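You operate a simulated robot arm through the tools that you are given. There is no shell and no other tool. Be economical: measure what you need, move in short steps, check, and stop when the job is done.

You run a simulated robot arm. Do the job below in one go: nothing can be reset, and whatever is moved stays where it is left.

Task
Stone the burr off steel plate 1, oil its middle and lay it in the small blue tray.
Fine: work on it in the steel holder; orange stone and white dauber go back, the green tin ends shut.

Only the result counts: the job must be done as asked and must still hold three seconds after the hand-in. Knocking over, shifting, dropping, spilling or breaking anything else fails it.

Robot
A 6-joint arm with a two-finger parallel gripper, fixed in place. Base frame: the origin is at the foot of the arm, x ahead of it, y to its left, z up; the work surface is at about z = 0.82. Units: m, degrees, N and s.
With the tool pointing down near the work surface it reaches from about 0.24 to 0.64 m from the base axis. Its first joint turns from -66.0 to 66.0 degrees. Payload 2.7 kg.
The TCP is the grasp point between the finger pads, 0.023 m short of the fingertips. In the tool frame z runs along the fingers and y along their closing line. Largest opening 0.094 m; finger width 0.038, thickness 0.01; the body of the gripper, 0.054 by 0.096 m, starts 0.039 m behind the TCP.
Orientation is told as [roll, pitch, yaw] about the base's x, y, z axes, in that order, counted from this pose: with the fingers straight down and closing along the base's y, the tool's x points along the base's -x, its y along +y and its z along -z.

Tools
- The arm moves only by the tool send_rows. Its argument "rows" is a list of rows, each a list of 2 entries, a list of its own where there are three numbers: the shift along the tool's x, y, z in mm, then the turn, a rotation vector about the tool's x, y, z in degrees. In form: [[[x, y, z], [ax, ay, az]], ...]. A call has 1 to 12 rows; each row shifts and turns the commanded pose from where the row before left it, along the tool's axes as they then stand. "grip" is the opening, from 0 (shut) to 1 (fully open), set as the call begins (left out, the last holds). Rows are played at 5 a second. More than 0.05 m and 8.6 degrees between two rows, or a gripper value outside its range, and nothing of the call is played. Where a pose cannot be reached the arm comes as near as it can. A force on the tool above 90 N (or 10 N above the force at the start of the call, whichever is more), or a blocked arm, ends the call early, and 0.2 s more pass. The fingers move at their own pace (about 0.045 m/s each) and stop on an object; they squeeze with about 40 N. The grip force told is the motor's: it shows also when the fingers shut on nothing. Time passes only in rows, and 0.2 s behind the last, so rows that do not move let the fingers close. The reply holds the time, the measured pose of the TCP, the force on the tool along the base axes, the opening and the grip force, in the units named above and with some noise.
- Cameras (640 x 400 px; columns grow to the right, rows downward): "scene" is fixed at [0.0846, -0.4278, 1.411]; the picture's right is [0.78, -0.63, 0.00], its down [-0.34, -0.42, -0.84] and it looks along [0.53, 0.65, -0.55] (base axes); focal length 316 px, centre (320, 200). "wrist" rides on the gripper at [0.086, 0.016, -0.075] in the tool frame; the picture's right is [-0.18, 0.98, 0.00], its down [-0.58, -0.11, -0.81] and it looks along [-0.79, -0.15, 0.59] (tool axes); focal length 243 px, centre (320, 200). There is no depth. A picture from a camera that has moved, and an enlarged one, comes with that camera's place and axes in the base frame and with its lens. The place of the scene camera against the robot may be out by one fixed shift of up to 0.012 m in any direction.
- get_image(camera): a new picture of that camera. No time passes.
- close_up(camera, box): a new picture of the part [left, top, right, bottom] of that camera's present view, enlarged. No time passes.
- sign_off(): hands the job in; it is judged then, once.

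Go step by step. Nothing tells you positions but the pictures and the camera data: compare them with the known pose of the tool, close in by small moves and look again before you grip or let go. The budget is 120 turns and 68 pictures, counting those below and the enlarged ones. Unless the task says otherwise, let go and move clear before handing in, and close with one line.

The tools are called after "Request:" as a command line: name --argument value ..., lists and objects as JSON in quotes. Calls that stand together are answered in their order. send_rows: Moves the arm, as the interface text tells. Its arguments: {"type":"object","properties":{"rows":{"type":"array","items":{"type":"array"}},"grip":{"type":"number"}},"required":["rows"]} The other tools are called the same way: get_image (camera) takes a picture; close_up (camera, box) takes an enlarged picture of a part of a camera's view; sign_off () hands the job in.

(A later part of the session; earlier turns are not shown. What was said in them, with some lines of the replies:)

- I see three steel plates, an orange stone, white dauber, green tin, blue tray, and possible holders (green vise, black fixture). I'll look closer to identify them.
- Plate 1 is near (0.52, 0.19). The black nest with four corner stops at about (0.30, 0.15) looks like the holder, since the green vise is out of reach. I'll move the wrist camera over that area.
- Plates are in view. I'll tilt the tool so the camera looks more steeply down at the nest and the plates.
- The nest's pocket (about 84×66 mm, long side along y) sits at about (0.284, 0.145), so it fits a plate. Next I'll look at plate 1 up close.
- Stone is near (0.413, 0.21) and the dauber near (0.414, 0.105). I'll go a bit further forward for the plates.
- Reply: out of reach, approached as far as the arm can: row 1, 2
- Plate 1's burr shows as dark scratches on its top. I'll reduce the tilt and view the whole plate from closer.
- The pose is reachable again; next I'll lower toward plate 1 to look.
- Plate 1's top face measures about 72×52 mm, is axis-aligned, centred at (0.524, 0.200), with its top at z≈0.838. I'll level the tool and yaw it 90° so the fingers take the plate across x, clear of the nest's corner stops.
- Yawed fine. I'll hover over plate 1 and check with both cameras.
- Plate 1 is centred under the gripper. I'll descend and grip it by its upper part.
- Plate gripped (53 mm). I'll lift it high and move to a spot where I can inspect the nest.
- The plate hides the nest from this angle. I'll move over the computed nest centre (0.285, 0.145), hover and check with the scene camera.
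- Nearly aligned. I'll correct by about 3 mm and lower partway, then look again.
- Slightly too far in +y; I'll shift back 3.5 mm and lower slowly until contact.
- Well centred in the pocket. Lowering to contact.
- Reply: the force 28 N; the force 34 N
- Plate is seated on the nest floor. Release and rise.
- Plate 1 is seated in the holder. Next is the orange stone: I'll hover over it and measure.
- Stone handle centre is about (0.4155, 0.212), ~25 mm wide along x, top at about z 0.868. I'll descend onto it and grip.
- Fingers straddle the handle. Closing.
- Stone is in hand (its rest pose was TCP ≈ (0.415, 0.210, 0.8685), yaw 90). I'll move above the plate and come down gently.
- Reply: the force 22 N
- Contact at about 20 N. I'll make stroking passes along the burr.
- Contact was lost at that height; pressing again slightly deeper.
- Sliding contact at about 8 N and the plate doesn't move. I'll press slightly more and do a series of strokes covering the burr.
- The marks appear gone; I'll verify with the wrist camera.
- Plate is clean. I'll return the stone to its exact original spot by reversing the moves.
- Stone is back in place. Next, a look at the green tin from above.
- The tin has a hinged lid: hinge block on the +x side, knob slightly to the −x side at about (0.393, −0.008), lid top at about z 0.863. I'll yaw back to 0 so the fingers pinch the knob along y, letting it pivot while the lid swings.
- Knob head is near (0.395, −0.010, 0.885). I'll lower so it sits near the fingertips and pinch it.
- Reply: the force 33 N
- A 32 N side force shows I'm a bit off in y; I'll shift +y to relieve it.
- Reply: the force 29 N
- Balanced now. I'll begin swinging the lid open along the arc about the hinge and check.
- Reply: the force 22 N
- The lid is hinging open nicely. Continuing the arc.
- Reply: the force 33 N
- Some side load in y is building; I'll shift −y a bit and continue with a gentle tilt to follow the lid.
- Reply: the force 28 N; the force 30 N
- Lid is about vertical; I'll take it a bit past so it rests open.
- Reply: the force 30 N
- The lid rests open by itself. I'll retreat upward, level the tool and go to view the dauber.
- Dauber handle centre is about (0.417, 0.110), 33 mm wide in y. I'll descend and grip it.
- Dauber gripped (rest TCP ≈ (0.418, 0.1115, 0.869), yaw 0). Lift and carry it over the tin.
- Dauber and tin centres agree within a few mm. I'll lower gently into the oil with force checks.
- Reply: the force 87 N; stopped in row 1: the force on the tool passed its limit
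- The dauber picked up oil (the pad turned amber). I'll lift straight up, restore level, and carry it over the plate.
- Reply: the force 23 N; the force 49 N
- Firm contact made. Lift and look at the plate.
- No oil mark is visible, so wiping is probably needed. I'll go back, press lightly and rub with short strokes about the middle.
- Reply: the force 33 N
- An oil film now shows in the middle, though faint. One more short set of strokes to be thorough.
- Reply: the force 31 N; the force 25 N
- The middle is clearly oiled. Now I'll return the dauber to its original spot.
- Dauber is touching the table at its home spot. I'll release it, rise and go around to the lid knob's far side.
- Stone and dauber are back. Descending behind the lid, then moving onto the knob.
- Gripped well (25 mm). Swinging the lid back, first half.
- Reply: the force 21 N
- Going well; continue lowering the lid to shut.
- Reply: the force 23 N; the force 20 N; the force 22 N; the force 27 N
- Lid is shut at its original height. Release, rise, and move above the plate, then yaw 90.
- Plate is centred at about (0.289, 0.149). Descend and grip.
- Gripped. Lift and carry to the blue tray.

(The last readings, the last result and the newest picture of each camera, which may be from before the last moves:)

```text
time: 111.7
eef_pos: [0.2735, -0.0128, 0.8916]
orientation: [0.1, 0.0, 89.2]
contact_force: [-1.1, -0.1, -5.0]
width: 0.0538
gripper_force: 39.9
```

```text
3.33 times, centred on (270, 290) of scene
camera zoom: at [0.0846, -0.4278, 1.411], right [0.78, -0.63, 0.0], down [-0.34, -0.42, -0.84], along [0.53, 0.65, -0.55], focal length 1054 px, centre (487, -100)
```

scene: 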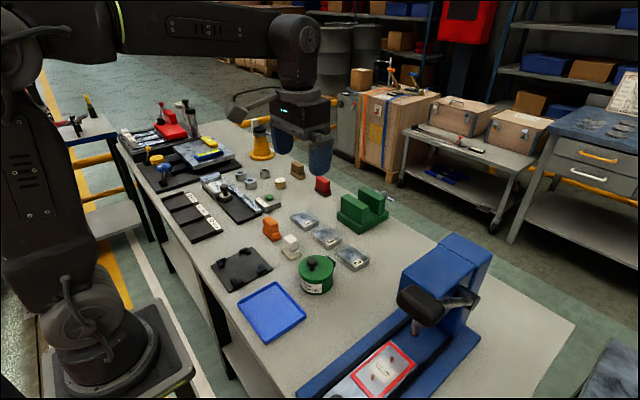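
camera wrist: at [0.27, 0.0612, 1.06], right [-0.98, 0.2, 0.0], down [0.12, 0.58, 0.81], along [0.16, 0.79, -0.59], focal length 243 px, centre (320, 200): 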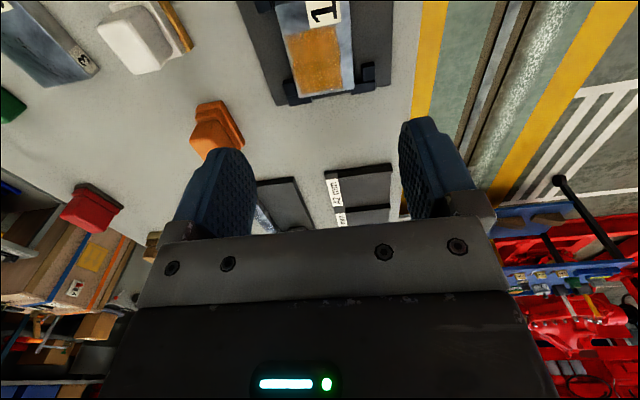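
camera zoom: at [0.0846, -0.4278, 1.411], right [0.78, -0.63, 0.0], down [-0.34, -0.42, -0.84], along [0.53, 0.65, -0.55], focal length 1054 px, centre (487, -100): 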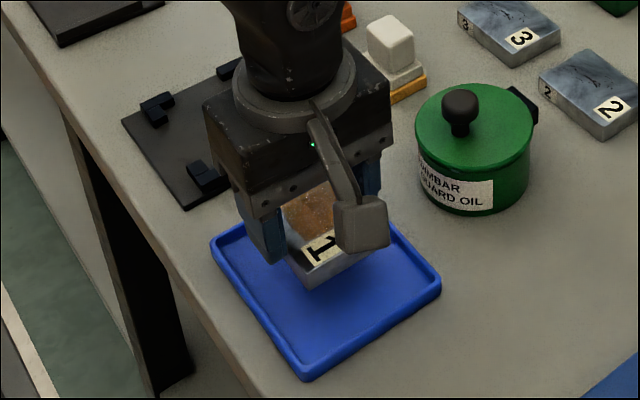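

Plate is centred over the tray by calibration. Lower until contact.

Request:
send_rows --rows '[[[0, 0, 20], [0, 0, 0]], [[0, 0, 13], [0, 0, 0]], [[0, 0, 2.5], [0, 0, 0]], [[0, 0, 0], [0, 0, 0]]]'

Request:
send_rows --rows '[[[0, 0, 1.5], [0, 0, 0]], [[0, 0, 0], [0, 0, 0]]]'

```text
time: 112.7
eef_pos: [0.2727, -0.0139, 0.8548]
orientation: [0.2, -0.1, 89.0]
contact_force: [0.1, 0.7, -4.2]
width: 0.0534
gripper_force: 40.1
```

```text
time: 113.3
eef_pos: [0.2724, -0.013, 0.8534]
orientation: [0.2, 0.1, 89.1]
contact_force: [-0.7, -0.7, -5.1]
width: 0.0536
gripper_force: 39.5
```

Request:
send_rows --rows '[[[0, 0, 1], [0, 0, 0]], [[0, 0, 0], [0, 0, 0]]]'

Request:
send_rows --rows '[[[0, 0, 1], [0, 0, 0]], [[0, 0, 0], [0, 0, 0]]]'

```text
time: 113.9
eef_pos: [0.2721, -0.0133, 0.8526]
orientation: [0.1, -0.1, 89.1]
contact_force: [-1.9, 1.6, 3.4]
width: 0.0533
gripper_force: 39.8
```

```text
time: 114.5
eef_pos: [0.2733, -0.0139, 0.851]
orientation: [0.1, 0.0, 89.1]
contact_force: [-8.0, 0.2, 33.5]
width: 0.0539
gripper_force: 40.3
```

Seated on the tray floor. Open just a little to stay clear of the rims, then rise.

Request:
send_rows --rows '[[[0, 0, -1.2], [0, 0, 0]], [[0, 0, 0], [0, 0, 0]], [[0, 0, 0], [0, 0, 0]], [[0, 0, 0], [0, 0, 0]]]' --grip 0.66

Request:
send_rows --rows '[[[0, 0, -25], [0, 0, 0]], [[0, 0, -40], [0, 0, 0]], [[0, 0, -45], [0, 0, 0]], [[0, 0, -45], [0, 0, 0]], [[-40, 0, -20], [0, 0, 0]], [[-40, 0, 0], [0, 0, 0]], [[-40, 0, 0], [0, 0, 0]], [[-40, 0, 0], [0, 0, 0]]]'

Request:
close_up --camera "scene" --box '[200, 180, 360, 350]'

```text
time: 115.5
eef_pos: [0.2721, -0.0122, 0.852]
orientation: [0.2, 0.0, 89.1]
contact_force: [0.2, -0.4, 0.0]
width: 0.0621
gripper_force: 0.1
```

```text
time: 117.3
eef_pos: [0.2757, 0.1487, 1.0256]
orientation: [0.2, -0.1, 89.1]
contact_force: [0.7, 1.0, 0.4]
width: 0.0619
gripper_force: 0.0
```

```text
2.35 times, centred on (280, 265) of scene
camera zoom: at [0.0846, -0.4278, 1.411], right [0.78, -0.63, 0.0], down [-0.34, -0.42, -0.84], along [0.53, 0.65, -0.55], focal length 744 px, centre (414, 47)
```

zoom: 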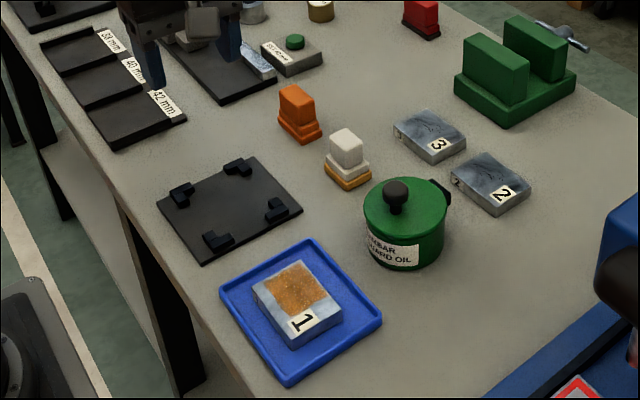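

Plate 1 lies oiled in the tray; stone and dauber are back. A last check that the lid is fully shut.

Request:
close_up --camera "scene" --box '[285, 235, 355, 305]'

```text
5.71 times, centred on (320, 270) of scene
camera zoom: at [0.0846, -0.4278, 1.411], right [0.78, -0.63, 0.0], down [-0.34, -0.42, -0.84], along [0.53, 0.65, -0.55], focal length 1806 px, centre (320, -200)
```

zoom: 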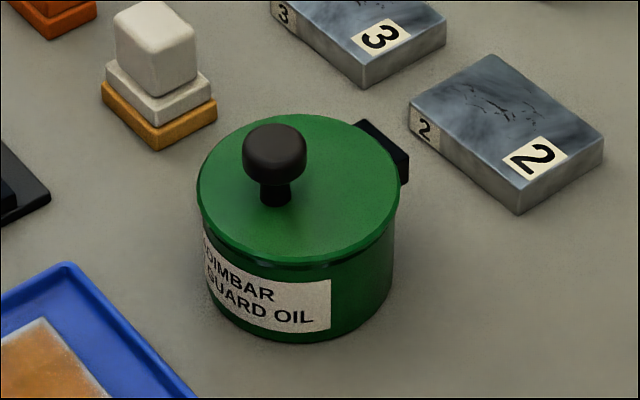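

The lid is fully shut and everything else is in place, so I'm handing in.

Request:
sign_off

```text
The job is handed in.
```

Plate 1 was stoned clean and oiled in the steel holder, and now lies in the blue tray; the orange stone and white dauber are back in their places, and the green tin is shut.
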